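You operate a simulated robot arm through the tools that you are given. There is no shell and no other tool.

The job below is to be done with a simulated two-armed robot. You get a single attempt, and the scene is never put back.

Task
Top the sauce tub up to about its line from the goods bench's jug.
Fine: spill hardly any; put the jug back where it was and the lid back on the tub.

Only the result counts: the job must be done as asked and must still hold three seconds after the hand-in. Knocking over, shifting, dropping, spilling or breaking anything else fails it. Lids that push on must go on centred and level and be pressed home; caps that screw on are set level and turned clockwise until they are tight.

Robot
Two 7-joint arms with four-finger grippers on one trunk that stands fixed in place. Base frame: the origin is at the foot of the trunk, x ahead of it, y to its left, z up. Readings come in m, degrees, newtons and seconds.
The left shoulder is at [0.04, 0.181, 1.229], the right one opposite. With the tool pointing down near the work surface each hand reaches from about 0.1 to 0.8 m from the base axis, measured 20 degrees to its own side. Payload 3.67 kg a hand.
The TCP of each hand is the grasp point between the finger pads, 0.028 m short of the fingertips. In the tool frame z runs along the fingers and y along their closing line. The gripper opens to 0.112 m; its body begins 0.073 m behind the TCP.
Orientation is that of the tool frame in the base frame, as [roll, pitch, yaw] about the fixed x, y, z axes, in that order (R = Rz(yaw) Ry(pitch) Rx(roll)). With the fingers straight down and closing along the base's y, the tool's x points along the base's -x, its y along +y and its z along -z.

Tools
- The arms move only by the tool jog_arm. It takes "left_commands", "right_commands" or both (then of equal length, played together; a hand with none holds still); each is a list of rows, each an object (a shift or turn left out is 0, a gripper value left out holds the last) with "slide": the shift along the base's x, y, z in m, a list of three; "dr": the turn, a rotation vector about the base's x, y, z in degrees, a list of three; "hand": the finger opening in m, from 0 to 0.112. In form: [{"slide": [dx, dy, dz], "dr": [rx, ry, rz], "hand": hand}, ...]. A call has 1 to 20 rows; each row shifts and turns the commanded pose from where the row before left it. Each row takes 0.2 s and may step no farther than 0.05 m and 8.6 degrees from the row before; otherwise, or with a gripper value out of range, the whole call is refused. Where a pose cannot be reached the arm comes as near as it can. A force on the tool above 40 N (or 10 N above the force at the start of the call, whichever is more), or a blocked arm, ends the call early, and 0.2 s more pass. The fingers move at their own pace (about 0.0724 m/s each) and stop on an object; they squeeze with about 22 N. The grip force told is the motor's: it shows also when the fingers shut on nothing. Time passes only in rows, and 0.2 s behind the last, so rows that do not move let the fingers close. The reply holds the time, the measured pose of the TCP, the force on the tool along the base axes, the opening and the grip force, in the units named above and with some noise, with the torque about the TCP (base axes, N m) and any sound that the robot's microphone picked up.
- Cameras (640 x 400 px; columns grow to the right, rows downward): "scene" is now at [0.0887, 0.0421, 1.4691]; the picture's right is [0.45, -0.89, 0.00], its down [-0.57, -0.29, -0.76] and it looks along [0.68, 0.35, -0.64] (base axes); focal length 365 px, centre (320, 200). "left" rides on the left gripper at [0.06, 0.018, -0.104] in its tool frame; the picture's right is [-0.29, 0.96, 0.00], its down [-0.80, -0.24, -0.55] and it looks along [-0.53, -0.16, 0.83] (tool axes); focal length 234 px, centre (320, 200). "right" rides on the right gripper at [0.06, -0.018, -0.104] in its tool frame; the picture's right is [0.29, 0.96, 0.00], its down [-0.80, 0.24, -0.55] and it looks along [-0.53, 0.16, 0.83] (tool axes); focal length 234 px, centre (320, 200).
- grab_frame(camera): a new picture of that camera. No time passes.
- raise_lower(by): moves the trunk up (or, below 0, down) by that many m; the arms and the scene camera ride with it, the base frame stays. It gives what a move gives, with no picture.
- turn_head(pan, tilt): turns the head with the scene camera to pan (to the left, within 86 degrees either way) and tilt (down, from -29 to 69), counted from straight ahead of the robot. It gives what a move gives.
- measure_at(camera, pixels): for up to 12 pixels [column, row] of the newest picture of that camera ("zoom" is the newest enlarged one), the place [x, y, z] in the base frame of the surface seen there, good to about 0.002 m, but the place of the scene camera against the robot may be out by one fixed shift of up to 0.025 m in any direction. No time passes.
- enlarge(camera, box): a new picture of the part [left, top, right, bottom] of that camera's present view, enlarged. No time passes.
- sign_off(): hands the job in; it is judged then, once.

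Leave the grippers open and the arms clear of the work at the hand-in unless told otherwise.

The tools are called after ">>>" by a JSON object that holds its "method" and its "body". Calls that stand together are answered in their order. jog_arm: Moves the arms, as the interface text tells. Its arguments: {"type":"object","properties":{"left_commands":{"type":"array"},"right_commands":{"type":"array"}},"required":[]} The other tools are called the same way: raise_lower (by) moves the trunk up or down; turn_head (pan, tilt) turns the head that bears the scene camera; grab_frame (camera) takes a picture; measure_at (camera, pixels) gives the place of the surface under pixels of a picture; enlarge (camera, box) takes an enlarged picture of a part of a camera's view; sign_off () hands the job in.

At the start:

```text
t: 0.0
left_eef_pos: [0.3744, 0.4395, 1.1638]
left_ee_rot: [179.9, 0.0, 180.0]
left_ft_force: [0.4, 0.5, 0.2]
left_moment: [0.02, 0.02, 0.05]
left_finger_gap: 0.1121
left_grasp_force: 0.0
right_eef_pos: [0.548, 0.0309, 1.1399]
right_ee_rot: [-180.0, 0.0, -180.0]
right_ft_force: [0.6, 0.4, -0.6]
right_moment: [-0.02, -0.01, 0.0]
right_finger_gap: 0.1119
right_grasp_force: 0.1
trunk travel left (down, up): [-0.35, 0.164]
head pan, tilt (commanded): [26.9, 40.1]
```

scene: 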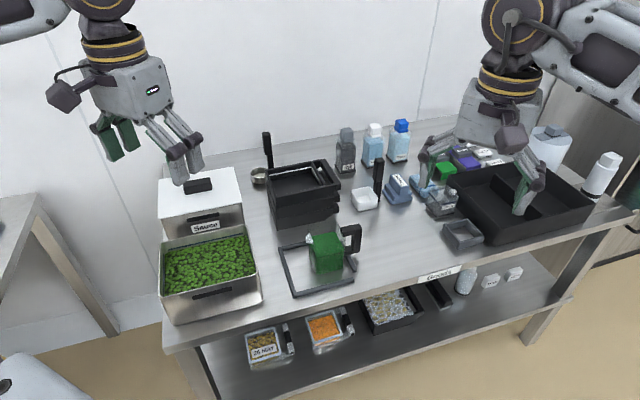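
right: 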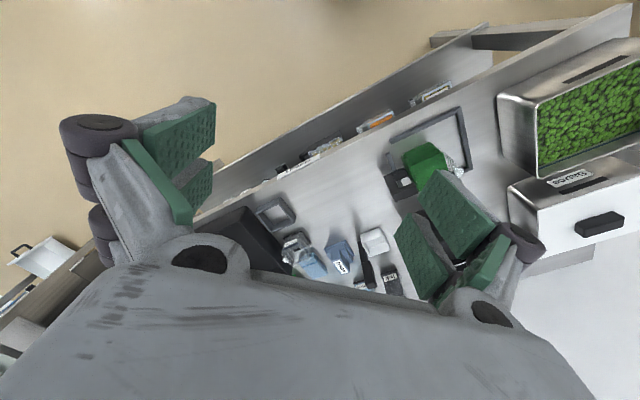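
left: 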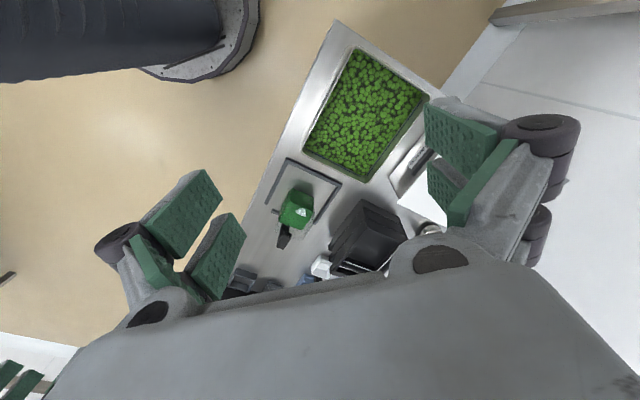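

I see a goods bench with a white-lidded box labelled "Sauce" at about (203,205), an open box of greens at (210,270), and a green jug in a tray at (325,252). I'll enlarge these parts to look closer.

>>> {"method": "enlarge", "body": {"camera": "scene", "box": [140, 130, 380, 330]}}

>>> {"method": "enlarge", "body": {"camera": "scene", "box": [270, 200, 380, 300]}}

>>> {"method": "enlarge", "body": {"camera": "scene", "box": [320, 100, 640, 300]}}

>>> {"method": "enlarge", "body": {"camera": "scene", "box": [140, 150, 270, 250]}}

```text
2.00 times, centred on (260, 230) of scene
```

zoom: 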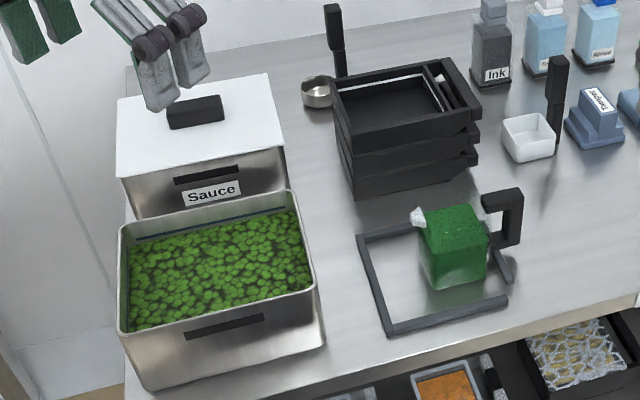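

```text
4.00 times, centred on (325, 250) of scene
```

zoom: 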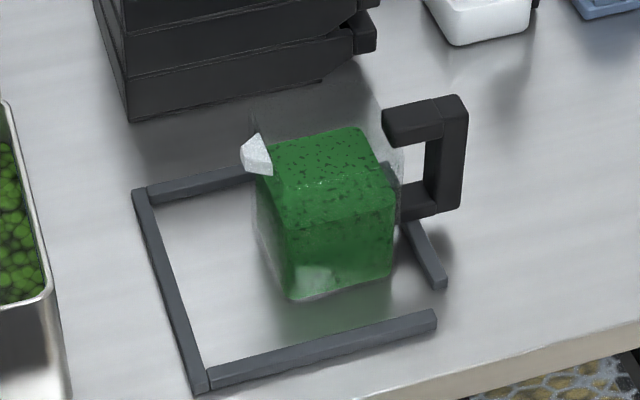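

```text
2.00 times, centred on (480, 200) of scene
```

zoom: 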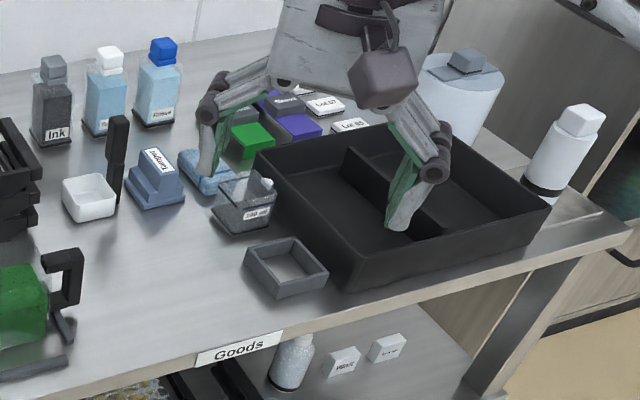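

```text
4.00 times, centred on (205, 200) of scene
```

zoom: 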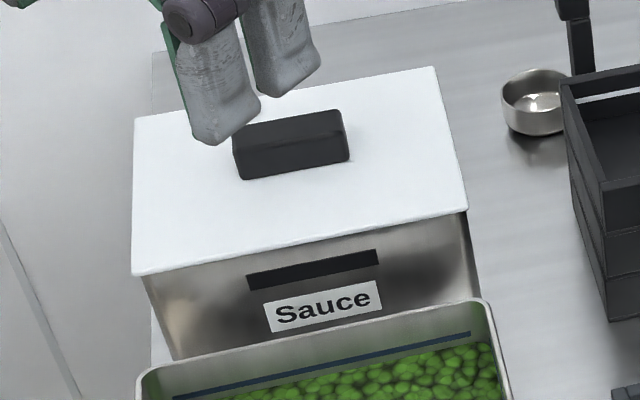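

The sauce tub is the box with the white lid and black knob. The jug is clear with green sauce, with its spout on the tub side and a black handle opposite. I'll measure key points in the scene view.

>>> {"method": "grab_frame", "body": {"camera": "scene"}}

>>> {"method": "measure_at", "body": {"camera": "scene", "pixels": [[175, 218], [174, 180], [248, 170], [256, 200], [198, 186], [211, 186], [205, 226], [300, 300], [350, 275], [260, 300], [165, 240], [245, 228]]}}

>>> {"method": "enlarge", "body": {"camera": "scene", "box": [295, 215, 375, 285]}}

```text
taken
```

scene: 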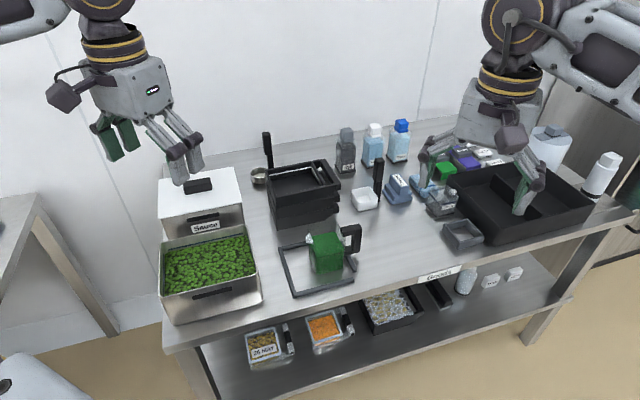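

```text
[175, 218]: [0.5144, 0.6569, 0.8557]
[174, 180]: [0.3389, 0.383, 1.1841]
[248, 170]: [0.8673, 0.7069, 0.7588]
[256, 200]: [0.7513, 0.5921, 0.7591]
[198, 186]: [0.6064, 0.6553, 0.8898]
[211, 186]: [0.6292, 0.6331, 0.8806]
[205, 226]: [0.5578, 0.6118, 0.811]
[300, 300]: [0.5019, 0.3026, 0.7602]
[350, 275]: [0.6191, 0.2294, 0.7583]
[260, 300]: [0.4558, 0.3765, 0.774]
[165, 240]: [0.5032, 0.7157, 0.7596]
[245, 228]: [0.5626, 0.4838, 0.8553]
```

```text
5.71 times, centred on (335, 250) of scene
```

zoom: 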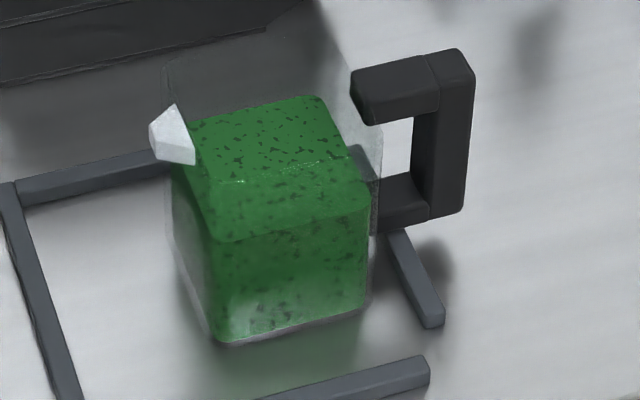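

Now I'll measure the jug: spout tip (170,135), handle top (410,80), handle outer bar (450,140), sauce surface, jug base, and frame in the enlarged picture.

>>> {"method": "measure_at", "body": {"camera": "zoom", "pixels": [[170, 140], [158, 140], [182, 112], [390, 75], [440, 60], [460, 75], [450, 190], [420, 200], [270, 130], [220, 330], [360, 308], [290, 270]]}}

>>> {"method": "measure_at", "body": {"camera": "scene", "pixels": [[281, 250], [282, 247], [310, 244], [292, 294], [325, 288], [353, 277], [345, 262], [350, 268], [160, 180], [160, 217], [241, 203], [235, 172]]}}

```text
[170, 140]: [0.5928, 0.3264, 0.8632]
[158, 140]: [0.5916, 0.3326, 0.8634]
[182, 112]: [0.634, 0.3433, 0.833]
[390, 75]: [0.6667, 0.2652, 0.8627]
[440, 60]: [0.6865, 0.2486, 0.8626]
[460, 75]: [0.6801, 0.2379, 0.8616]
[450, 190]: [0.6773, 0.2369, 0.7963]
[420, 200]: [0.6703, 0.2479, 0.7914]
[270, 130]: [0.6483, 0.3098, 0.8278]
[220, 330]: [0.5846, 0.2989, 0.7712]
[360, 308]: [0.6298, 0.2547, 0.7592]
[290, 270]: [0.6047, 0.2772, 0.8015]
```

```text
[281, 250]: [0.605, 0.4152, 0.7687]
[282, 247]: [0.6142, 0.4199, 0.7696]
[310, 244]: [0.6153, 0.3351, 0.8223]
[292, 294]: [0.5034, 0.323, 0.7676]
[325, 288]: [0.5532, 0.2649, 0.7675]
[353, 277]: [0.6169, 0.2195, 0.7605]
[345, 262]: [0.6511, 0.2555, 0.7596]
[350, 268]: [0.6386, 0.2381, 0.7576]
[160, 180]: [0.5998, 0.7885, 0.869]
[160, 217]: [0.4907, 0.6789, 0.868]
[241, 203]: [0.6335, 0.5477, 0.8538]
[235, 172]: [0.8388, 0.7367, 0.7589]
```

Next I compare the wrist camera with the scene camera to find the fixed shift: in the left picture the frame corners are at about (287,160) and (340,182), the jug spout at (303,212), and the handle at (285,235).

>>> {"method": "enlarge", "body": {"camera": "left", "box": [250, 140, 370, 260]}}

>>> {"method": "measure_at", "body": {"camera": "zoom", "pixels": [[320, 200]]}}

```text
3.33 times, centred on (310, 200) of left
```

zoom: 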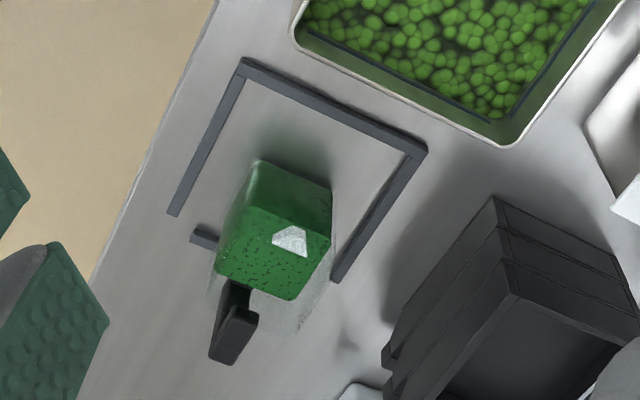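

```text
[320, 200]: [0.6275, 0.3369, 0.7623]
```

I'll measure the frame corners, jug handle, spout and tray stack in this wrist zoom.

>>> {"method": "measure_at", "body": {"camera": "zoom", "pixels": [[245, 70], [418, 152], [175, 210], [338, 278], [292, 240], [275, 235], [224, 355], [250, 318], [235, 330], [510, 275], [500, 200], [205, 238]]}}

>>> {"method": "enlarge", "body": {"camera": "scene", "box": [270, 220, 370, 300]}}

>>> {"method": "measure_at", "body": {"camera": "zoom", "pixels": [[320, 200]]}}

```text
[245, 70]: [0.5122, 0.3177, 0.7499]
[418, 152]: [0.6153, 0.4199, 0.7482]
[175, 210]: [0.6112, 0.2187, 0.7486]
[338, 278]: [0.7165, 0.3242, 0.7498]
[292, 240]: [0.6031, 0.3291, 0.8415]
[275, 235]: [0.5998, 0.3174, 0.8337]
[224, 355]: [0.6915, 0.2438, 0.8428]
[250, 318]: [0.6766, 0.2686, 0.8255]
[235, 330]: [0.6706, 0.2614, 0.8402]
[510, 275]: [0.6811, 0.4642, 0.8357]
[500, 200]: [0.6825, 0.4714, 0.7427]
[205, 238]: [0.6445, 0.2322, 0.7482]
```

```text
5.00 times, centred on (320, 260) of scene
```

zoom: 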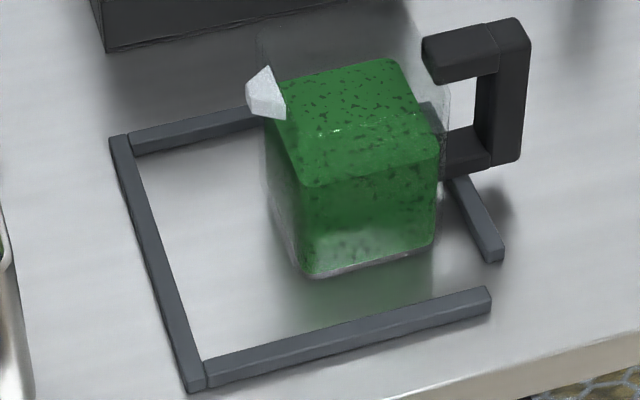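

```text
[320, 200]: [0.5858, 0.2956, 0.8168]
```

I'll measure the same frame corners from the scene zoom: (115,142) and (195,385), plus the frame ends and handle.

>>> {"method": "measure_at", "body": {"camera": "zoom", "pixels": [[118, 142], [196, 378], [485, 298], [492, 255], [465, 50], [520, 30], [428, 60], [500, 22], [470, 150], [515, 150], [268, 100], [390, 66]]}}

```text
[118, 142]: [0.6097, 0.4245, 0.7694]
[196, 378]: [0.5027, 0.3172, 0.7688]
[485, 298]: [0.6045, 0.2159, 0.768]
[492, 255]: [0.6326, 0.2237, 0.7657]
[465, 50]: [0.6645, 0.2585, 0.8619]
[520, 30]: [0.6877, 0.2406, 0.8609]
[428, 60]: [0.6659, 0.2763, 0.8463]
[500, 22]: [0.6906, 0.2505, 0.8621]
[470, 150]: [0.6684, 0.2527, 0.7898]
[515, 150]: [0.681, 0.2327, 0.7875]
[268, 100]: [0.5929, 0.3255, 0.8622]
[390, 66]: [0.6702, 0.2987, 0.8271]
```

The scene camera reads about (-0.007, 0, +0.02) off the wrist camera. So the bench top is truly at z≈0.742 and the lid top at ≈0.85. Now I'll move the left hand up near the sauce tub and turn it -45° so it lines up with the bench, then look.

>>> {"method": "jog_arm", "body": {"left_commands": [{"slide": [0.02, 0.02, -0.01], "dr": [0, 0, -7.5]}, {"slide": [0.02, 0.02, -0.01], "dr": [0, 0, -7.5]}, {"slide": [0.02, 0.02, -0.01], "dr": [0, 0, -7.5]}, {"slide": [0.02, 0.02, -0.01], "dr": [0, 0, -7.5]}, {"slide": [0.02, 0.03, -0.01], "dr": [0, 0, -7.5]}, {"slide": [0.02, 0.03, -0.01], "dr": [0, 0, -7.5]}, {"slide": [0.02, 0.03, 0]}]}}

>>> {"method": "grab_frame", "body": {"camera": "left"}}

>>> {"method": "grab_frame", "body": {"camera": "scene"}}

```text
t: 1.6
left_eef_pos: [0.5141, 0.6094, 1.101]
left_ee_rot: [-179.9, -0.2, 134.8]
left_ft_force: [-0.7, 0.4, 0.2]
left_moment: [-0.01, 0.0, -0.04]
left_finger_gap: 0.112
left_grasp_force: 0.0
right_eef_pos: [0.5488, 0.0325, 1.1381]
right_ee_rot: [180.0, 0.0, 180.0]
right_ft_force: [-0.5, 0.1, -0.6]
right_moment: [-0.01, 0.04, 0.04]
right_finger_gap: 0.1121
right_grasp_force: 0.1
trunk travel left (down, up): [-0.35, 0.164]
head pan, tilt (commanded): [26.9, 40.1]
```

```text
taken
```

left: 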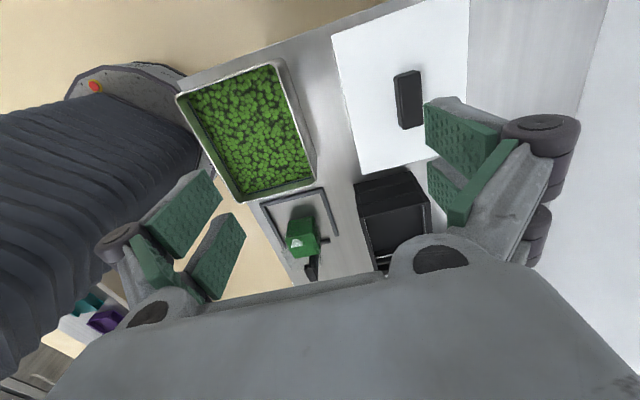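

```text
taken
```

scene: 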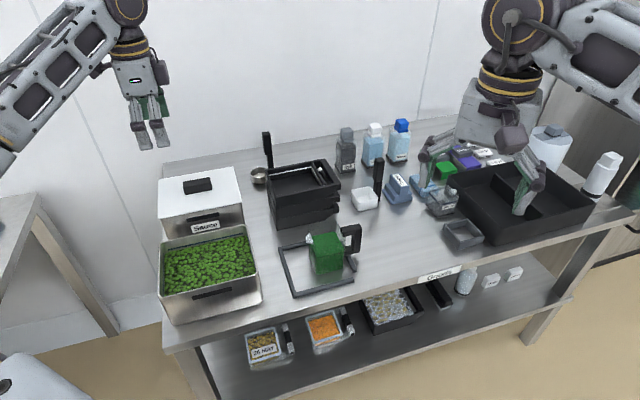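

The lid is now visible in the left camera: lid corner (333,37), corner (360,174), knob around (408,98). I'll measure those.

>>> {"method": "measure_at", "body": {"camera": "left", "pixels": [[335, 39], [362, 172], [466, 3], [425, 160], [408, 98], [399, 77], [417, 73], [421, 122], [405, 126], [380, 100], [360, 188], [425, 205]]}}

>>> {"method": "enlarge", "body": {"camera": "left", "box": [320, 0, 480, 200]}}

>>> {"method": "measure_at", "body": {"camera": "scene", "pixels": [[161, 179], [160, 216], [241, 202], [236, 170], [188, 184], [208, 181], [187, 191], [211, 188], [272, 207], [340, 185], [335, 162], [268, 172]]}}

```text
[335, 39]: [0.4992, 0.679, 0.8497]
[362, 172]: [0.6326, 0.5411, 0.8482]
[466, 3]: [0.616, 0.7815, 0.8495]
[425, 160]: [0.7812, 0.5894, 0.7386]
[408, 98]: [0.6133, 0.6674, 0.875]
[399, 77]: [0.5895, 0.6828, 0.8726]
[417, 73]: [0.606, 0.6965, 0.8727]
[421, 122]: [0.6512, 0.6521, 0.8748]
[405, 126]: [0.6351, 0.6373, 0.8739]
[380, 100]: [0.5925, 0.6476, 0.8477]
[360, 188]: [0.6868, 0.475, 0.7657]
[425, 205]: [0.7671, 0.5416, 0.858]
```

```text
2.00 times, centred on (400, 100) of left
```

zoom: 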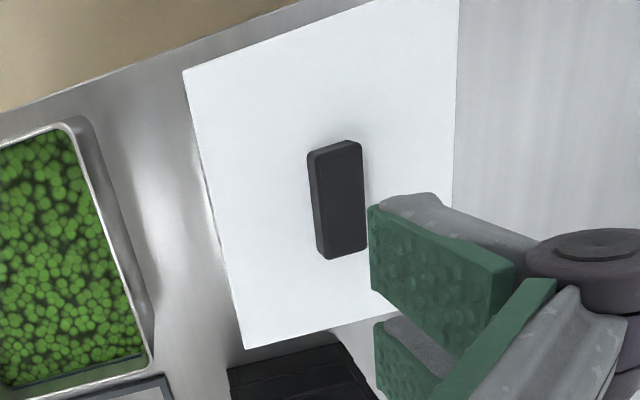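

```text
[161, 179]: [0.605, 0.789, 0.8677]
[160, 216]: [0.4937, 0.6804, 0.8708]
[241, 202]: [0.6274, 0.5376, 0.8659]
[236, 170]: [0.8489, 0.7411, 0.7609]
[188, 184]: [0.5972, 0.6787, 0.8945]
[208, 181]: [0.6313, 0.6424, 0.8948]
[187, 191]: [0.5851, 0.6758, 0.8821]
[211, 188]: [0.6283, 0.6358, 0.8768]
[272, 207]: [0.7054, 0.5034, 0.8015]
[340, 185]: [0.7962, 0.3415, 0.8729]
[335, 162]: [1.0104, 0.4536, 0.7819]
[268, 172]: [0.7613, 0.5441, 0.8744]
```

The lid is about 0.192 × 0.156 m, centred near (0.621, 0.665), long axis at -45°. The knob is 0.064 × 0.021 × 0.025 m, centred at (0.620, 0.667). Now I look for free bench space for the lid, around pixels (340-440, 210-280).

>>> {"method": "enlarge", "body": {"camera": "scene", "box": [320, 170, 500, 300]}}

>>> {"method": "measure_at", "body": {"camera": "scene", "pixels": [[360, 240], [365, 290], [430, 268], [440, 245], [420, 220], [390, 210], [375, 215], [450, 220], [350, 208], [378, 160], [357, 205], [443, 234]]}}

```text
3.08 times, centred on (410, 235) of scene
```

zoom: 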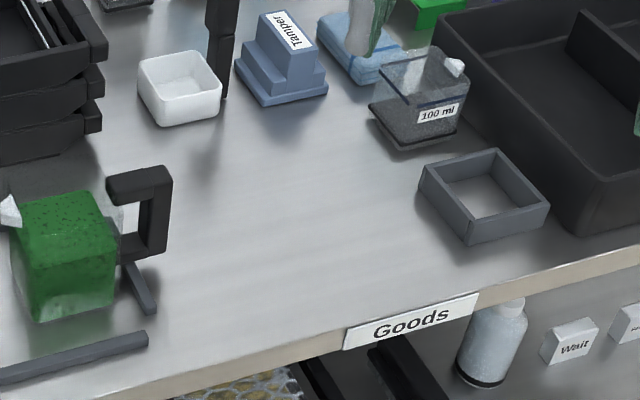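

```text
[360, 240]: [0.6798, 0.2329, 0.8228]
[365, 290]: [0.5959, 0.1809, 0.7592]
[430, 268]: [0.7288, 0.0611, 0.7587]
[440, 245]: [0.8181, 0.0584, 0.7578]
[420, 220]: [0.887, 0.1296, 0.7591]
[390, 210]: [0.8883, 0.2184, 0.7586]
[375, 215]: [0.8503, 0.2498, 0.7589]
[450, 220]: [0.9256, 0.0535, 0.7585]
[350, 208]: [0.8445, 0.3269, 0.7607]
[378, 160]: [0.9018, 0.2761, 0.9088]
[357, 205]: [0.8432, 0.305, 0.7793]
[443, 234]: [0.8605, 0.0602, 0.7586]
```

The bench space right of the jug and in front of the scoops is free, about 0.27 × 0.22 m, centred near (0.77, 0.145). It fits the lid. First I'll move the right arm out of the way, towards (0.45, -0.25).

>>> {"method": "jog_arm", "body": {"right_commands": [{"slide": [-0.015, -0.04, 0]}, {"slide": [-0.015, -0.04, 0]}, {"slide": [-0.015, -0.04, 0]}, {"slide": [-0.015, -0.04, 0]}, {"slide": [-0.015, -0.04, 0]}, {"slide": [-0.015, -0.04, 0]}, {"slide": [-0.015, -0.04, 0]}]}}

>>> {"method": "grab_frame", "body": {"camera": "scene"}}

```text
t: 3.2
left_eef_pos: [0.5128, 0.6079, 1.1047]
left_ee_rot: [179.8, -0.1, 135.0]
left_ft_force: [0.7, 0.3, -0.6]
left_moment: [0.01, -0.03, 0.0]
left_finger_gap: 0.1119
left_grasp_force: 0.1
right_eef_pos: [0.4402, -0.2497, 1.1429]
right_ee_rot: [179.9, 0.1, -180.0]
right_ft_force: [0.1, -0.8, -0.3]
right_moment: [0.04, 0.0, 0.0]
right_finger_gap: 0.112
right_grasp_force: 0.0
trunk travel left (down, up): [-0.35, 0.164]
head pan, tilt (commanded): [26.9, 40.1]
```

```text
taken
```

scene: 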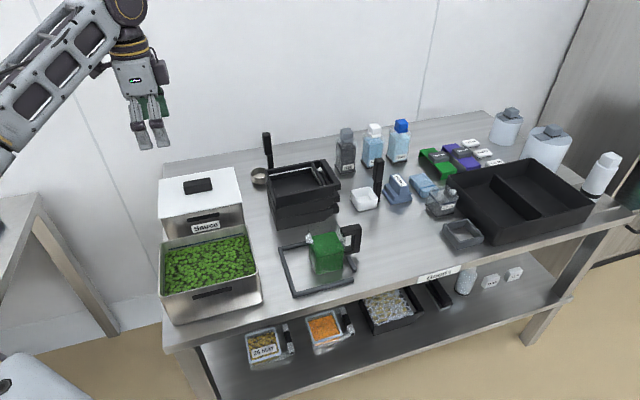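

The right arm is clear. Now I'll bring the left hand to above the knob at (0.6205, 0.667, 0.96), about 0.09 m over it.

>>> {"method": "jog_arm", "body": {"left_commands": [{"slide": [0.0212, 0.0115, -0.01]}, {"slide": [0.0212, 0.0115, -0.02]}, {"slide": [0.0212, 0.0115, -0.03]}, {"slide": [0.0212, 0.0115, -0.04]}, {"slide": [0.0212, 0.0115, -0.04]}]}}

>>> {"method": "grab_frame", "body": {"camera": "left"}}

>>> {"method": "grab_frame", "body": {"camera": "scene"}}

```text
t: 4.4
left_eef_pos: [0.6182, 0.6684, 0.9638]
left_ee_rot: [180.0, -0.1, 135.0]
left_ft_force: [-0.2, -0.9, 0.7]
left_moment: [-0.03, -0.03, -0.01]
left_finger_gap: 0.1118
left_grasp_force: 0.2
right_eef_pos: [0.4424, -0.2483, 1.1418]
right_ee_rot: [179.9, -0.1, -180.0]
right_ft_force: [0.5, 0.6, 0.7]
right_moment: [-0.02, 0.04, 0.01]
right_finger_gap: 0.1118
right_grasp_force: 0.1
trunk travel left (down, up): [-0.35, 0.164]
head pan, tilt (commanded): [26.9, 40.1]
```

```text
taken
```

left: 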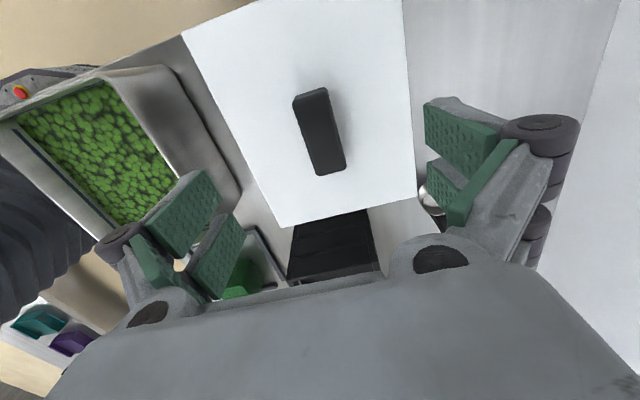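

```text
taken
```

scene: 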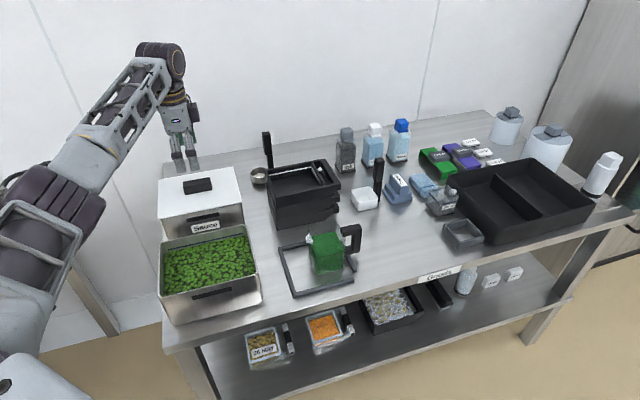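

The pose was reached easily. I'll re-measure the knob corners, (297,96), (328,88), (344,168), (318,176), and the lid corners, (182,36), (280,227), (413,195), from here.

>>> {"method": "measure_at", "body": {"camera": "left", "pixels": [[298, 98], [326, 91], [342, 166], [319, 173], [320, 130], [184, 38], [281, 225], [411, 194], [403, 10], [250, 120], [380, 120], [330, 260]]}}

```text
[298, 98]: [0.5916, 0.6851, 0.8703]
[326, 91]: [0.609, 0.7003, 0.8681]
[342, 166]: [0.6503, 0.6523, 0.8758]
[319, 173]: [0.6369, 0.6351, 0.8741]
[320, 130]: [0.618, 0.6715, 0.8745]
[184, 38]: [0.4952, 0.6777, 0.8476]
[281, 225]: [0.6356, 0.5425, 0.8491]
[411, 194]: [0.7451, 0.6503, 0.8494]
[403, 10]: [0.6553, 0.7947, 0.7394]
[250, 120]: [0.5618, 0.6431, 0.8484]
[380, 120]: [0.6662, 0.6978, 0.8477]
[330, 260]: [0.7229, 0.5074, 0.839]
```

The knob centre reads (0.621, 0.668), right under the hand. I'll go down to TCP z≈0.882, with the fingertips about 5 mm above the lid, and keep the fingers open for now.

>>> {"method": "jog_arm", "body": {"left_commands": [{"slide": [0.0003, 0.0003, -0.03]}, {"slide": [0.0003, 0.0003, -0.03]}, {"slide": [0, 0, -0.012]}, {"slide": [0, 0, -0.01]}, {}]}}

>>> {"method": "grab_frame", "body": {"camera": "left"}}

>>> {"method": "enlarge", "body": {"camera": "scene", "box": [130, 120, 270, 240]}}

```text
t: 5.6
left_eef_pos: [0.6222, 0.6674, 0.8816]
left_ee_rot: [-180.0, 0.0, 135.0]
left_ft_force: [-0.3, -0.1, 0.8]
left_moment: [0.0, -0.01, -0.02]
left_finger_gap: 0.1119
left_grasp_force: 0.1
right_eef_pos: [0.4412, -0.2491, 1.1431]
right_ee_rot: [179.9, 0.0, 180.0]
right_ft_force: [-0.8, -0.2, -0.5]
right_moment: [0.0, -0.01, 0.04]
right_finger_gap: 0.1119
right_grasp_force: 0.0
trunk travel left (down, up): [-0.35, 0.164]
head pan, tilt (commanded): [26.9, 40.1]
```

```text
taken
```

left: 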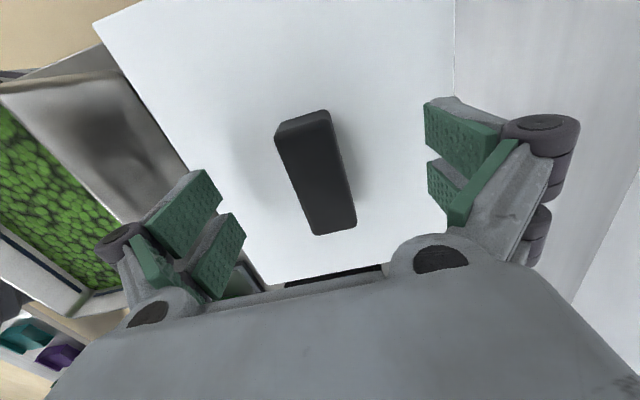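

```text
3.33 times, centred on (200, 180) of scene
```

zoom: 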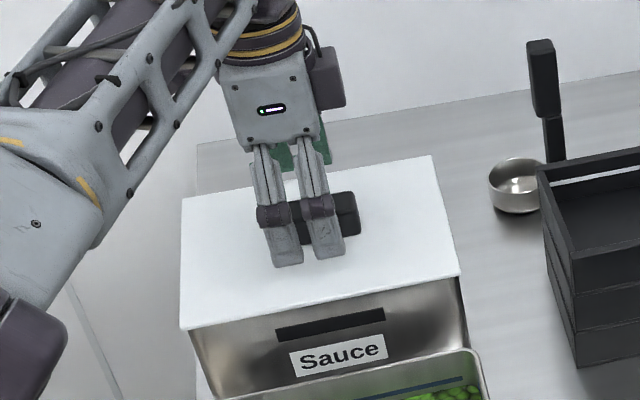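

The knob is centred between the jaws. I'll close the fingers onto it.

>>> {"method": "jog_arm", "body": {"left_commands": [{"hand": 0.015}, {"hand": 0.015}, {"hand": 0.015}, {"hand": 0.015}, {"hand": 0.015}, {"hand": 0.015}]}}

>>> {"method": "grab_frame", "body": {"camera": "left"}}

```text
t: 7.0
left_eef_pos: [0.6209, 0.6678, 0.8817]
left_ee_rot: [-179.9, 0.0, 135.0]
left_ft_force: [-0.3, -0.6, 1.5]
left_moment: [-0.05, -0.02, 0.02]
left_finger_gap: 0.0296
left_grasp_force: 21.6
right_eef_pos: [0.4402, -0.2468, 1.1421]
right_ee_rot: [179.9, 0.1, -179.9]
right_ft_force: [0.0, -0.7, -0.4]
right_moment: [0.02, 0.02, 0.0]
right_finger_gap: 0.112
right_grasp_force: 0.0
trunk travel left (down, up): [-0.35, 0.164]
head pan, tilt (commanded): [26.9, 40.1]
```

```text
taken
```

left: 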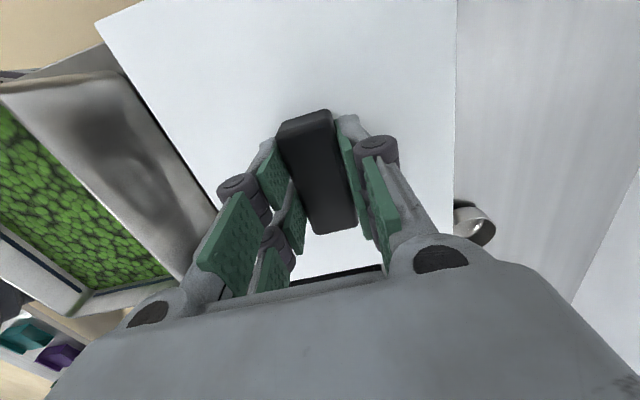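

The grip is firm, with a gap of 0.0296 and a force of 21.6 N. I'll lift slowly by 0.03 m and read the force.

>>> {"method": "jog_arm", "body": {"left_commands": [{"slide": [0, 0, 0.003]}, {"slide": [0, 0, 0.005]}, {"slide": [0, 0, 0.007]}, {"slide": [0, 0, 0.015]}, {}]}}

>>> {"method": "enlarge", "body": {"camera": "scene", "box": [130, 120, 270, 240]}}

```text
t: 8.2
left_eef_pos: [0.6202, 0.6687, 0.9136]
left_ee_rot: [180.0, 0.0, 135.1]
left_ft_force: [-0.5, -0.1, -1.4]
left_moment: [0.0, 0.03, 0.01]
left_finger_gap: 0.0297
left_grasp_force: 22.4
right_eef_pos: [0.4411, -0.2484, 1.1421]
right_ee_rot: [180.0, 0.1, 180.0]
right_ft_force: [0.5, -0.1, -0.5]
right_moment: [0.02, 0.0, 0.0]
right_finger_gap: 0.1121
right_grasp_force: 0.0
trunk travel left (down, up): [-0.35, 0.164]
head pan, tilt (commanded): [26.9, 40.1]
```

```text
3.33 times, centred on (200, 180) of scene
```

zoom: 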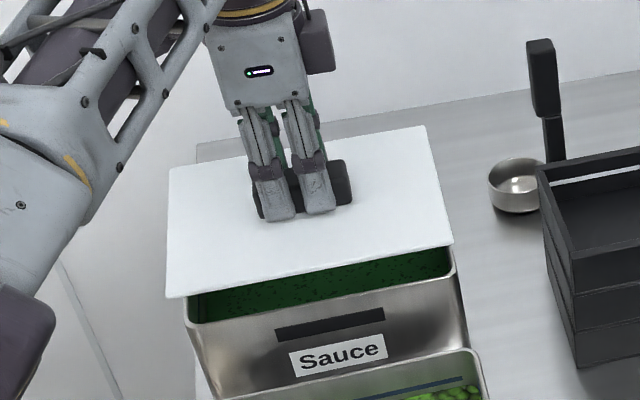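

The lid came off cleanly and level, and the tub shows green sauce inside. I'll raise the lid to z≈1.0 and carry it across, above the tray stack and jug, to over the free spot at (0.767, 0.145).

>>> {"method": "jog_arm", "body": {"left_commands": [{"slide": [0, 0, 0.04]}, {"slide": [0, 0, 0.045]}, {"slide": [0.0062, -0.0226, 0]}, {"slide": [0.01, -0.0358, 0]}, {"slide": [0.0108, -0.0387, 0]}, {"slide": [0.0108, -0.0387, 0]}, {"slide": [0.0108, -0.0387, 0]}, {"slide": [0.0108, -0.0387, 0]}, {"slide": [0.0108, -0.0387, 0]}, {"slide": [0.0108, -0.0387, 0]}, {"slide": [0.0108, -0.0387, 0]}, {"slide": [0.0108, -0.0387, 0]}, {"slide": [0.0108, -0.0387, 0]}, {"slide": [0.0108, -0.0387, 0]}, {"slide": [0.0108, -0.0387, 0]}, {"slide": [0.011, -0.0385, 0]}, {}]}}

>>> {"method": "grab_frame", "body": {"camera": "scene"}}

>>> {"method": "grab_frame", "body": {"camera": "left"}}

```text
t: 11.8
left_eef_pos: [0.7661, 0.1467, 0.9948]
left_ee_rot: [-180.0, -0.1, 135.0]
left_ft_force: [0.5, -0.2, -1.4]
left_moment: [-0.05, 0.01, 0.0]
left_finger_gap: 0.0297
left_grasp_force: 22.4
right_eef_pos: [0.4406, -0.2471, 1.1427]
right_ee_rot: [180.0, 0.0, -180.0]
right_ft_force: [-0.1, 0.6, 0.6]
right_moment: [-0.01, 0.02, 0.0]
right_finger_gap: 0.1121
right_grasp_force: 0.0
trunk travel left (down, up): [-0.35, 0.164]
head pan, tilt (commanded): [26.9, 40.1]
```

```text
taken
```

scene: 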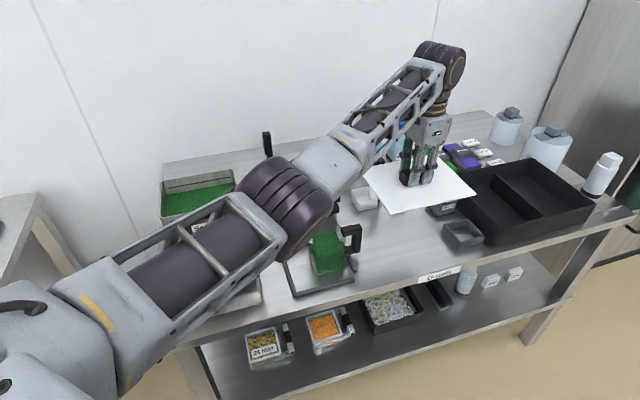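

```text
taken
```

left: 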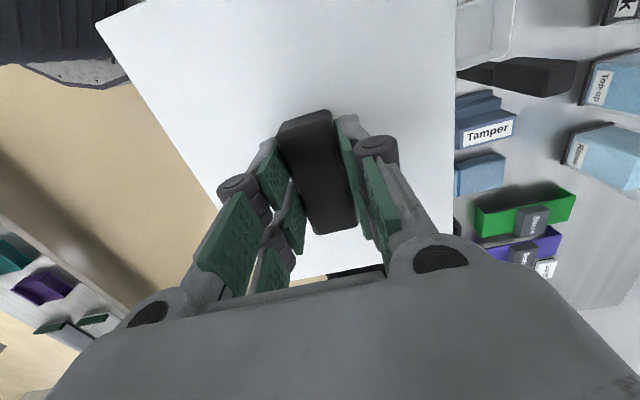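

The hand is at (0.766, 0.147, 0.995), as asked. By my numbers the lid footprint stays about 2 cm from the jug handle, 1 cm inside the bench's front edge and 5 cm or more from the other items. I'll shift 7 mm further along the bench, away from the jug, and lower to z≈0.81.

>>> {"method": "jog_arm", "body": {"left_commands": [{"slide": [0.006, -0.004, -0.03]}, {"slide": [0.003, -0.002, -0.04]}, {"slide": [0, 0, -0.04]}, {"slide": [0, 0, -0.04]}, {"slide": [0, 0, -0.03]}, {}]}}

>>> {"method": "grab_frame", "body": {"camera": "scene"}}

>>> {"method": "grab_frame", "body": {"camera": "left"}}

```text
t: 13.2
left_eef_pos: [0.76, 0.1404, 0.8185]
left_ee_rot: [180.0, -0.1, 135.0]
left_ft_force: [0.4, 0.4, -1.0]
left_moment: [0.0, 0.0, 0.01]
left_finger_gap: 0.0297
left_grasp_force: 22.1
left hand out of reach, approached as far as the arm can: row 4, 5
right_eef_pos: [0.4416, -0.2479, 1.1419]
right_ee_rot: [179.9, 0.0, 179.9]
right_ft_force: [-0.5, 0.3, 0.0]
right_moment: [0.0, 0.02, 0.01]
right_finger_gap: 0.1118
right_grasp_force: 0.2
trunk travel left (down, up): [-0.35, 0.164]
head pan, tilt (commanded): [26.9, 40.1]
```

```text
taken
```

scene: 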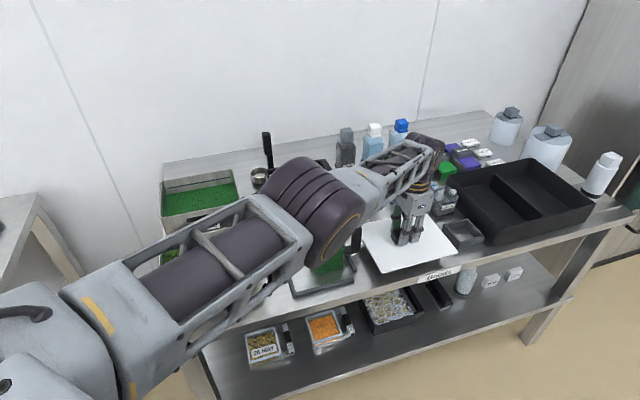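

```text
taken
```

left: 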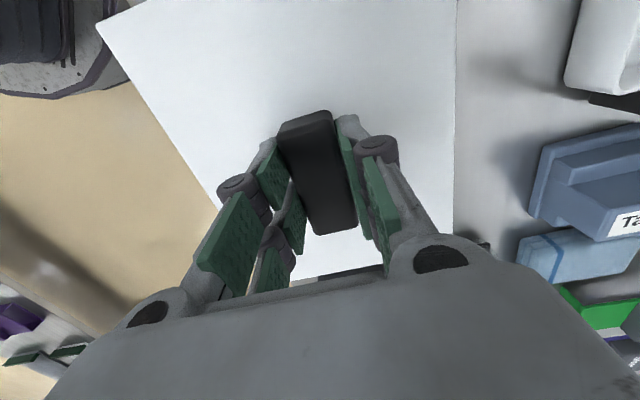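

The arm ran out of reach at the last bit, at z≈0.8185 and x 0.76. Lowering the trunk will extend the reach. First I check what lies under the right hand before it goes down with the trunk.

>>> {"method": "grab_frame", "body": {"camera": "right"}}

>>> {"method": "measure_at", "body": {"camera": "right", "pixels": [[320, 180], [320, 100], [100, 100], [40, 280], [500, 80], [600, 100], [320, 260]]}}

```text
taken
```

right: 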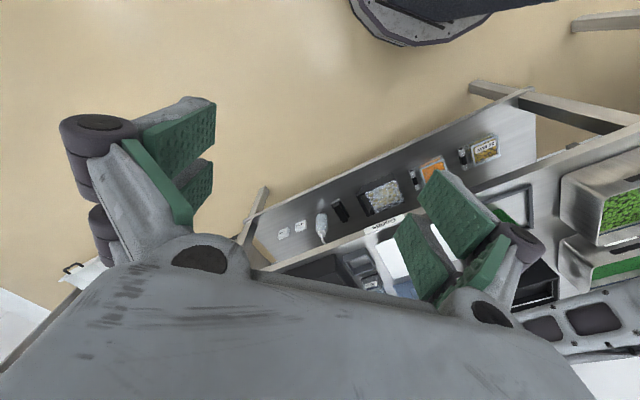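

```text
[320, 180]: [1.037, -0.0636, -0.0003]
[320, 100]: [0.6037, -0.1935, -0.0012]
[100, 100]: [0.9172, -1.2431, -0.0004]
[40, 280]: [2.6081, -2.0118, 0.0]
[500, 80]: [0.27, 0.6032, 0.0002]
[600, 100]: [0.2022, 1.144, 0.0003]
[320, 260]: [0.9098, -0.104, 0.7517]
```

There is only floor under the right hand, so lowering is safe. I'll raise the left hand 0.16 m, then lower the trunk 0.15 m.

>>> {"method": "jog_arm", "body": {"left_commands": [{"slide": [0, 0, 0.04]}, {"slide": [0, 0, 0.04]}, {"slide": [0, 0, 0.04]}, {"slide": [0, 0, 0.04]}, {}]}}

>>> {"method": "raise_lower", "body": {"by": -0.13}}

>>> {"method": "grab_frame", "body": {"camera": "scene"}}

```text
t: 14.4
left_eef_pos: [0.7834, 0.1398, 0.9755]
left_ee_rot: [-179.9, -0.1, 135.0]
left_ft_force: [-0.1, -0.1, -0.9]
left_moment: [-0.01, 0.04, 0.01]
left_finger_gap: 0.0296
left_grasp_force: 22.4
left hand out of reach, approached as far as the arm can: row 1, 2, 3
right_eef_pos: [0.4415, -0.2482, 1.1425]
right_ee_rot: [180.0, 0.1, -180.0]
right_ft_force: [0.1, 0.6, -0.3]
right_moment: [0.01, -0.03, -0.03]
right_finger_gap: 0.112
right_grasp_force: 0.0
trunk travel left (down, up): [-0.35, 0.164]
head pan, tilt (commanded): [26.9, 40.1]
```

```text
t: 16.0
left_eef_pos: [0.7828, 0.1397, 0.8487]
left_ee_rot: [-180.0, -0.1, 135.0]
left_ft_force: [0.3, 0.4, -0.8]
left_moment: [0.0, 0.0, -0.01]
left_finger_gap: 0.0298
left_grasp_force: 22.1
right_eef_pos: [0.4412, -0.2472, 1.0143]
right_ee_rot: [179.9, 0.0, -180.0]
right_ft_force: [1.1, -0.5, -0.1]
right_moment: [0.01, 0.03, 0.01]
right_finger_gap: 0.1121
right_grasp_force: 0.0
trunk travel left (down, up): [-0.22, 0.294]
head pan, tilt (commanded): [26.9, 40.1]
```

```text
taken
```

scene: 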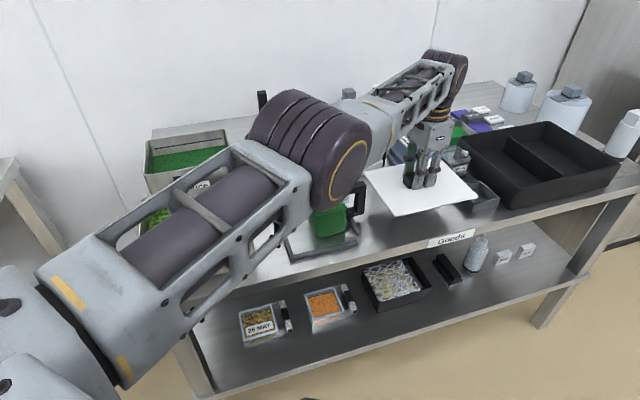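

Now the hand is at (0.783, 0.140, 0.849) with reach to spare. Before lowering, I check the lid's right corner (477,197) against the small grey tray and the 100 ml box nearby.

>>> {"method": "enlarge", "body": {"camera": "scene", "box": [340, 120, 520, 250]}}

>>> {"method": "measure_at", "body": {"camera": "zoom", "pixels": [[475, 272], [180, 340], [90, 190], [550, 240], [500, 300], [420, 120], [320, 365], [460, 320], [70, 200], [490, 220]]}}

>>> {"method": "grab_frame", "body": {"camera": "left"}}

```text
3.08 times, centred on (430, 185) of scene
```

zoom: 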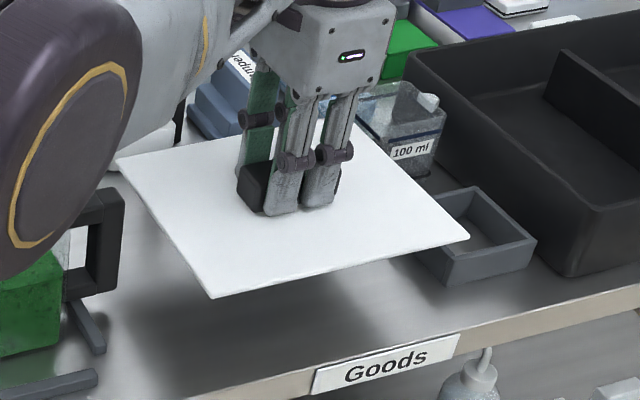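

```text
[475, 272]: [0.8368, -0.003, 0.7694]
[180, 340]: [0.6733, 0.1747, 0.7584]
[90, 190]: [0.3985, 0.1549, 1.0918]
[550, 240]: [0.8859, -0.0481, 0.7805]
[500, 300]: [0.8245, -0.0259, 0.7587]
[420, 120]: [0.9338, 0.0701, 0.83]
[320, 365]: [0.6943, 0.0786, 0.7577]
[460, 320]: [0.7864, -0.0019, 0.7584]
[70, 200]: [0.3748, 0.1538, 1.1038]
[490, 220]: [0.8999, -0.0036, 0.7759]
```

```text
taken
```

left: 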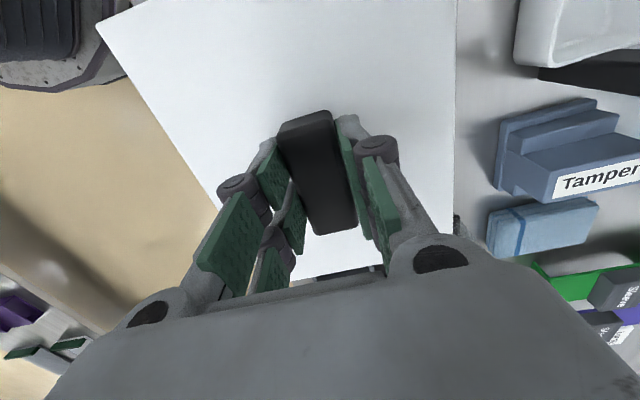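

I'll measure the lid corners in the zoom, (466,238), (212,294) and (119,163), and the tray's front-left base (447,284) and left top (415,250).

>>> {"method": "measure_at", "body": {"camera": "zoom", "pixels": [[464, 238], [213, 293], [122, 163], [446, 284], [420, 258], [440, 250], [475, 190], [375, 140], [120, 210], [100, 195], [440, 130], [405, 175]]}}

```text
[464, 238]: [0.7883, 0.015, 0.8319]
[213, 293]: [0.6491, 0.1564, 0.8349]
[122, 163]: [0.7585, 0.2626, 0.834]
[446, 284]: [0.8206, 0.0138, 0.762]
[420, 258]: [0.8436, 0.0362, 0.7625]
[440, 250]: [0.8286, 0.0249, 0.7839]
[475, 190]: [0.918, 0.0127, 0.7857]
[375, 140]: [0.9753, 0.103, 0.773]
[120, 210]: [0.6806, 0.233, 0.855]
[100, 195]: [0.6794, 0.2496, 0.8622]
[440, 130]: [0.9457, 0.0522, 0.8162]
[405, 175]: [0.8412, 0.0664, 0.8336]
```

In scene coordinates the lid footprint clears the tray by about 24 mm, the jug handle by about 32 mm and the bench front edge by about 15 mm. I'll lower straight down: quickly to z≈0.80, then in small steps until the force shows contact.

>>> {"method": "jog_arm", "body": {"left_commands": [{"slide": [0, 0, -0.02]}, {"slide": [0, 0, -0.02]}, {"slide": [0, 0, -0.01]}, {}]}}

```text
t: 17.0
left_eef_pos: [0.7806, 0.1404, 0.7968]
left_ee_rot: [180.0, -0.1, 135.1]
left_ft_force: [-0.2, -0.1, -1.8]
left_moment: [0.0, 0.01, -0.01]
left_finger_gap: 0.0297
left_grasp_force: 22.0
right_eef_pos: [0.4412, -0.2473, 1.0125]
right_ee_rot: [179.8, 0.0, -179.9]
right_ft_force: [-0.6, 0.1, 0.1]
right_moment: [-0.01, -0.01, -0.03]
right_finger_gap: 0.112
right_grasp_force: 0.1
trunk travel left (down, up): [-0.22, 0.294]
head pan, tilt (commanded): [26.9, 40.1]
```

>>> {"method": "jog_arm", "body": {"left_commands": [{"slide": [0, 0, -0.004]}, {"slide": [0, 0, -0.003]}, {}]}}

>>> {"method": "enlarge", "body": {"camera": "scene", "box": [340, 120, 520, 250]}}

```text
t: 17.8
left_eef_pos: [0.781, 0.1393, 0.7905]
left_ee_rot: [-180.0, -0.1, 135.0]
left_ft_force: [0.2, -0.2, -1.0]
left_moment: [-0.01, 0.0, -0.01]
left_finger_gap: 0.0296
left_grasp_force: 22.4
left hand out of reach, approached as far as the arm can: row 1
right_eef_pos: [0.4409, -0.2479, 1.0132]
right_ee_rot: [179.9, 0.0, 180.0]
right_ft_force: [-0.4, 0.1, -0.5]
right_moment: [0.03, 0.03, -0.01]
right_finger_gap: 0.1117
right_grasp_force: 0.1
trunk travel left (down, up): [-0.22, 0.294]
head pan, tilt (commanded): [26.9, 40.1]
```

```text
3.08 times, centred on (430, 185) of scene
```

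zoom: 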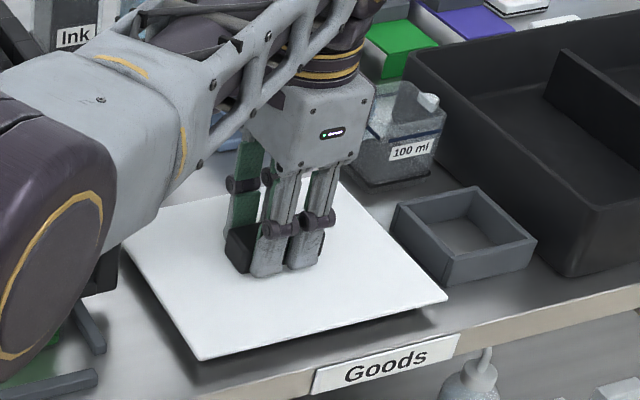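

No contact yet: fz is -1.0 N, and z 0.7905 is near the reach limit. I'll use the trunk for the last millimetres straight down.

>>> {"method": "raise_lower", "body": {"by": -0.005}}

```text
t: 18.3
left_eef_pos: [0.7789, 0.1397, 0.7849]
left_ee_rot: [180.0, -0.1, 135.1]
left_ft_force: [-0.6, 0.5, -1.5]
left_moment: [0.03, 0.03, 0.04]
left_finger_gap: 0.0295
left_grasp_force: 21.7
right_eef_pos: [0.4411, -0.248, 1.008]
right_ee_rot: [179.9, 0.1, 179.9]
right_ft_force: [0.3, -0.1, -0.3]
right_moment: [-0.05, 0.03, -0.04]
right_finger_gap: 0.1118
right_grasp_force: 0.1
trunk travel left (down, up): [-0.215, 0.299]
head pan, tilt (commanded): [26.9, 40.1]
```

>>> {"method": "raise_lower", "body": {"by": -0.003}}

>>> {"method": "enlarge", "body": {"camera": "scene", "box": [360, 150, 500, 250]}}

```text
t: 18.8
left_eef_pos: [0.7804, 0.1399, 0.7836]
left_ee_rot: [180.0, -0.1, 135.1]
left_ft_force: [-0.2, -1.0, 2.2]
left_moment: [0.2, 0.24, 0.03]
left_finger_gap: 0.0297
left_grasp_force: 22.2
right_eef_pos: [0.4412, -0.2487, 1.0058]
right_ee_rot: [179.9, 0.1, -179.9]
right_ft_force: [-0.3, 0.2, 0.0]
right_moment: [-0.02, 0.0, -0.04]
right_finger_gap: 0.1116
right_grasp_force: 0.2
trunk travel left (down, up): [-0.212, 0.302]
head pan, tilt (commanded): [26.9, 40.1]
```

```text
4.00 times, centred on (430, 200) of scene
```

zoom: 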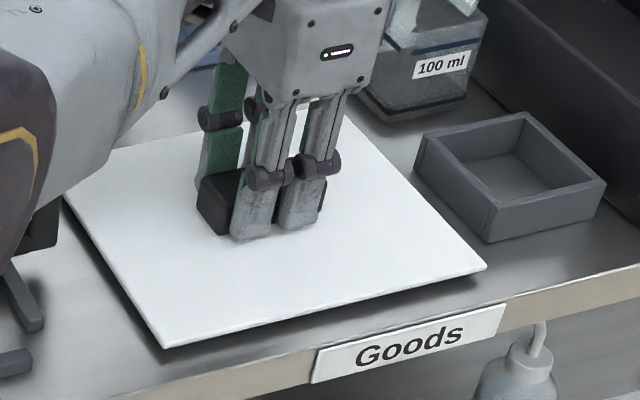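

Contact has begun: fz rose to +2.2 N, with the left edge touching first. I'll lower 2 mm more to seat the lid flat.

>>> {"method": "raise_lower", "body": {"by": -0.002}}

```text
t: 19.4
left_eef_pos: [0.7794, 0.1395, 0.7834]
left_ee_rot: [179.8, 0.1, 134.9]
left_ft_force: [1.1, 0.2, 11.9]
left_moment: [0.41, 0.32, -0.03]
left_finger_gap: 0.0294
left_grasp_force: 22.0
right_eef_pos: [0.441, -0.2481, 1.0041]
right_ee_rot: [179.9, 0.1, -180.0]
right_ft_force: [0.0, -0.4, -0.8]
right_moment: [0.03, 0.03, 0.01]
right_finger_gap: 0.1122
right_grasp_force: 0.0
trunk travel left (down, up): [-0.21, 0.304]
head pan, tilt (commanded): [26.9, 40.1]
```

The lid is seated, with 11.9 N of press. I'll ease up 1 mm, open the fingers, then lift away.

>>> {"method": "jog_arm", "body": {"left_commands": [{"slide": [0, 0, 0.0015]}, {"hand": 0.06}, {"hand": 0.08}, {"hand": 0.09}, {"hand": 0.09}, {}]}}

>>> {"method": "grab_frame", "body": {"camera": "left"}}

```text
t: 20.8
left_eef_pos: [0.7807, 0.1398, 0.7832]
left_ee_rot: [179.9, -0.1, 135.0]
left_ft_force: [-0.6, -0.1, 0.1]
left_moment: [-0.01, -0.04, 0.0]
left_finger_gap: 0.0901
left_grasp_force: 0.2
right_eef_pos: [0.4413, -0.248, 1.0038]
right_ee_rot: [179.9, 0.0, 179.9]
right_ft_force: [0.8, -0.6, 0.2]
right_moment: [0.0, -0.03, 0.0]
right_finger_gap: 0.112
right_grasp_force: 0.0
trunk travel left (down, up): [-0.21, 0.304]
head pan, tilt (commanded): [26.9, 40.1]
```

```text
taken
```

left: 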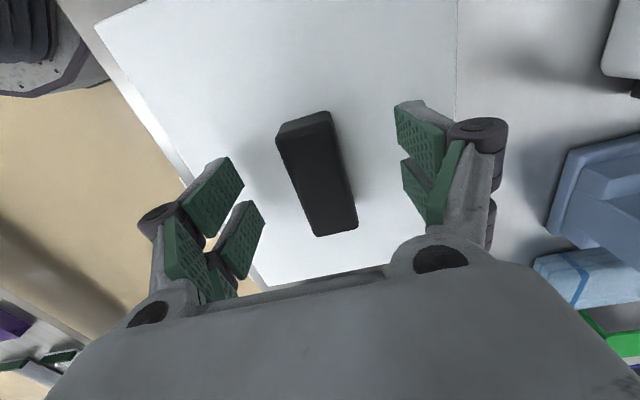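

The lid is resting free on the bench. I'll lift the hand to z≈1.04 and move it over the jug to look at the handle closely.

>>> {"method": "jog_arm", "body": {"left_commands": [{"slide": [0, 0, 0.02]}, {"slide": [0, 0, 0.04]}, {"slide": [0, 0, 0.05]}, {"slide": [0, 0, 0.05]}, {"slide": [-0.02, 0.02, 0.05]}, {"slide": [-0.03, 0.03, 0.05]}, {"slide": [-0.03, 0.03, 0]}, {"slide": [-0.03, 0.03, 0]}, {"slide": [-0.03, 0.03, 0], "hand": 0.112}, {"slide": [-0.02, 0.02, 0]}, {}]}}

>>> {"method": "grab_frame", "body": {"camera": "left"}}

>>> {"method": "grab_frame", "body": {"camera": "scene"}}

```text
refused: row 5 steps farther than a row can; nothing moved
```

```text
taken
```

left: 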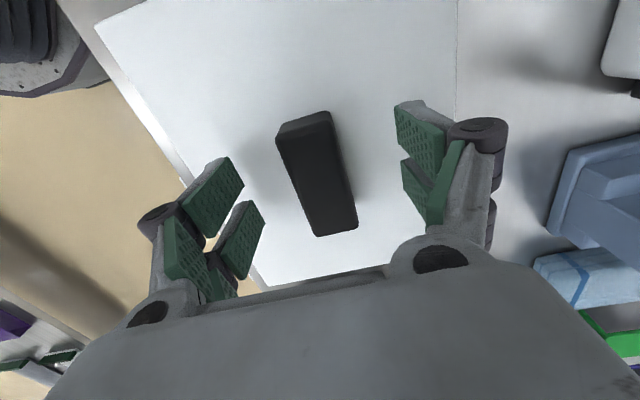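

```text
taken
```

scene: 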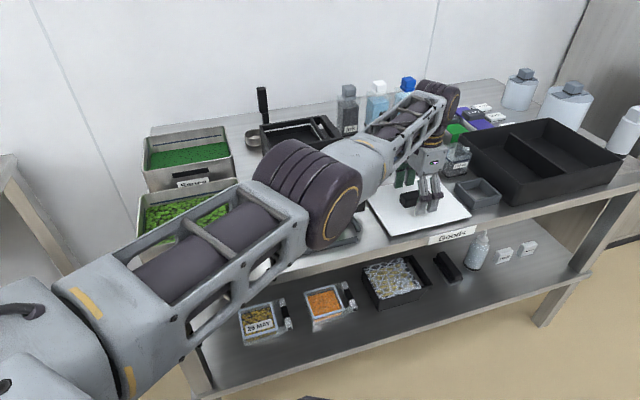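

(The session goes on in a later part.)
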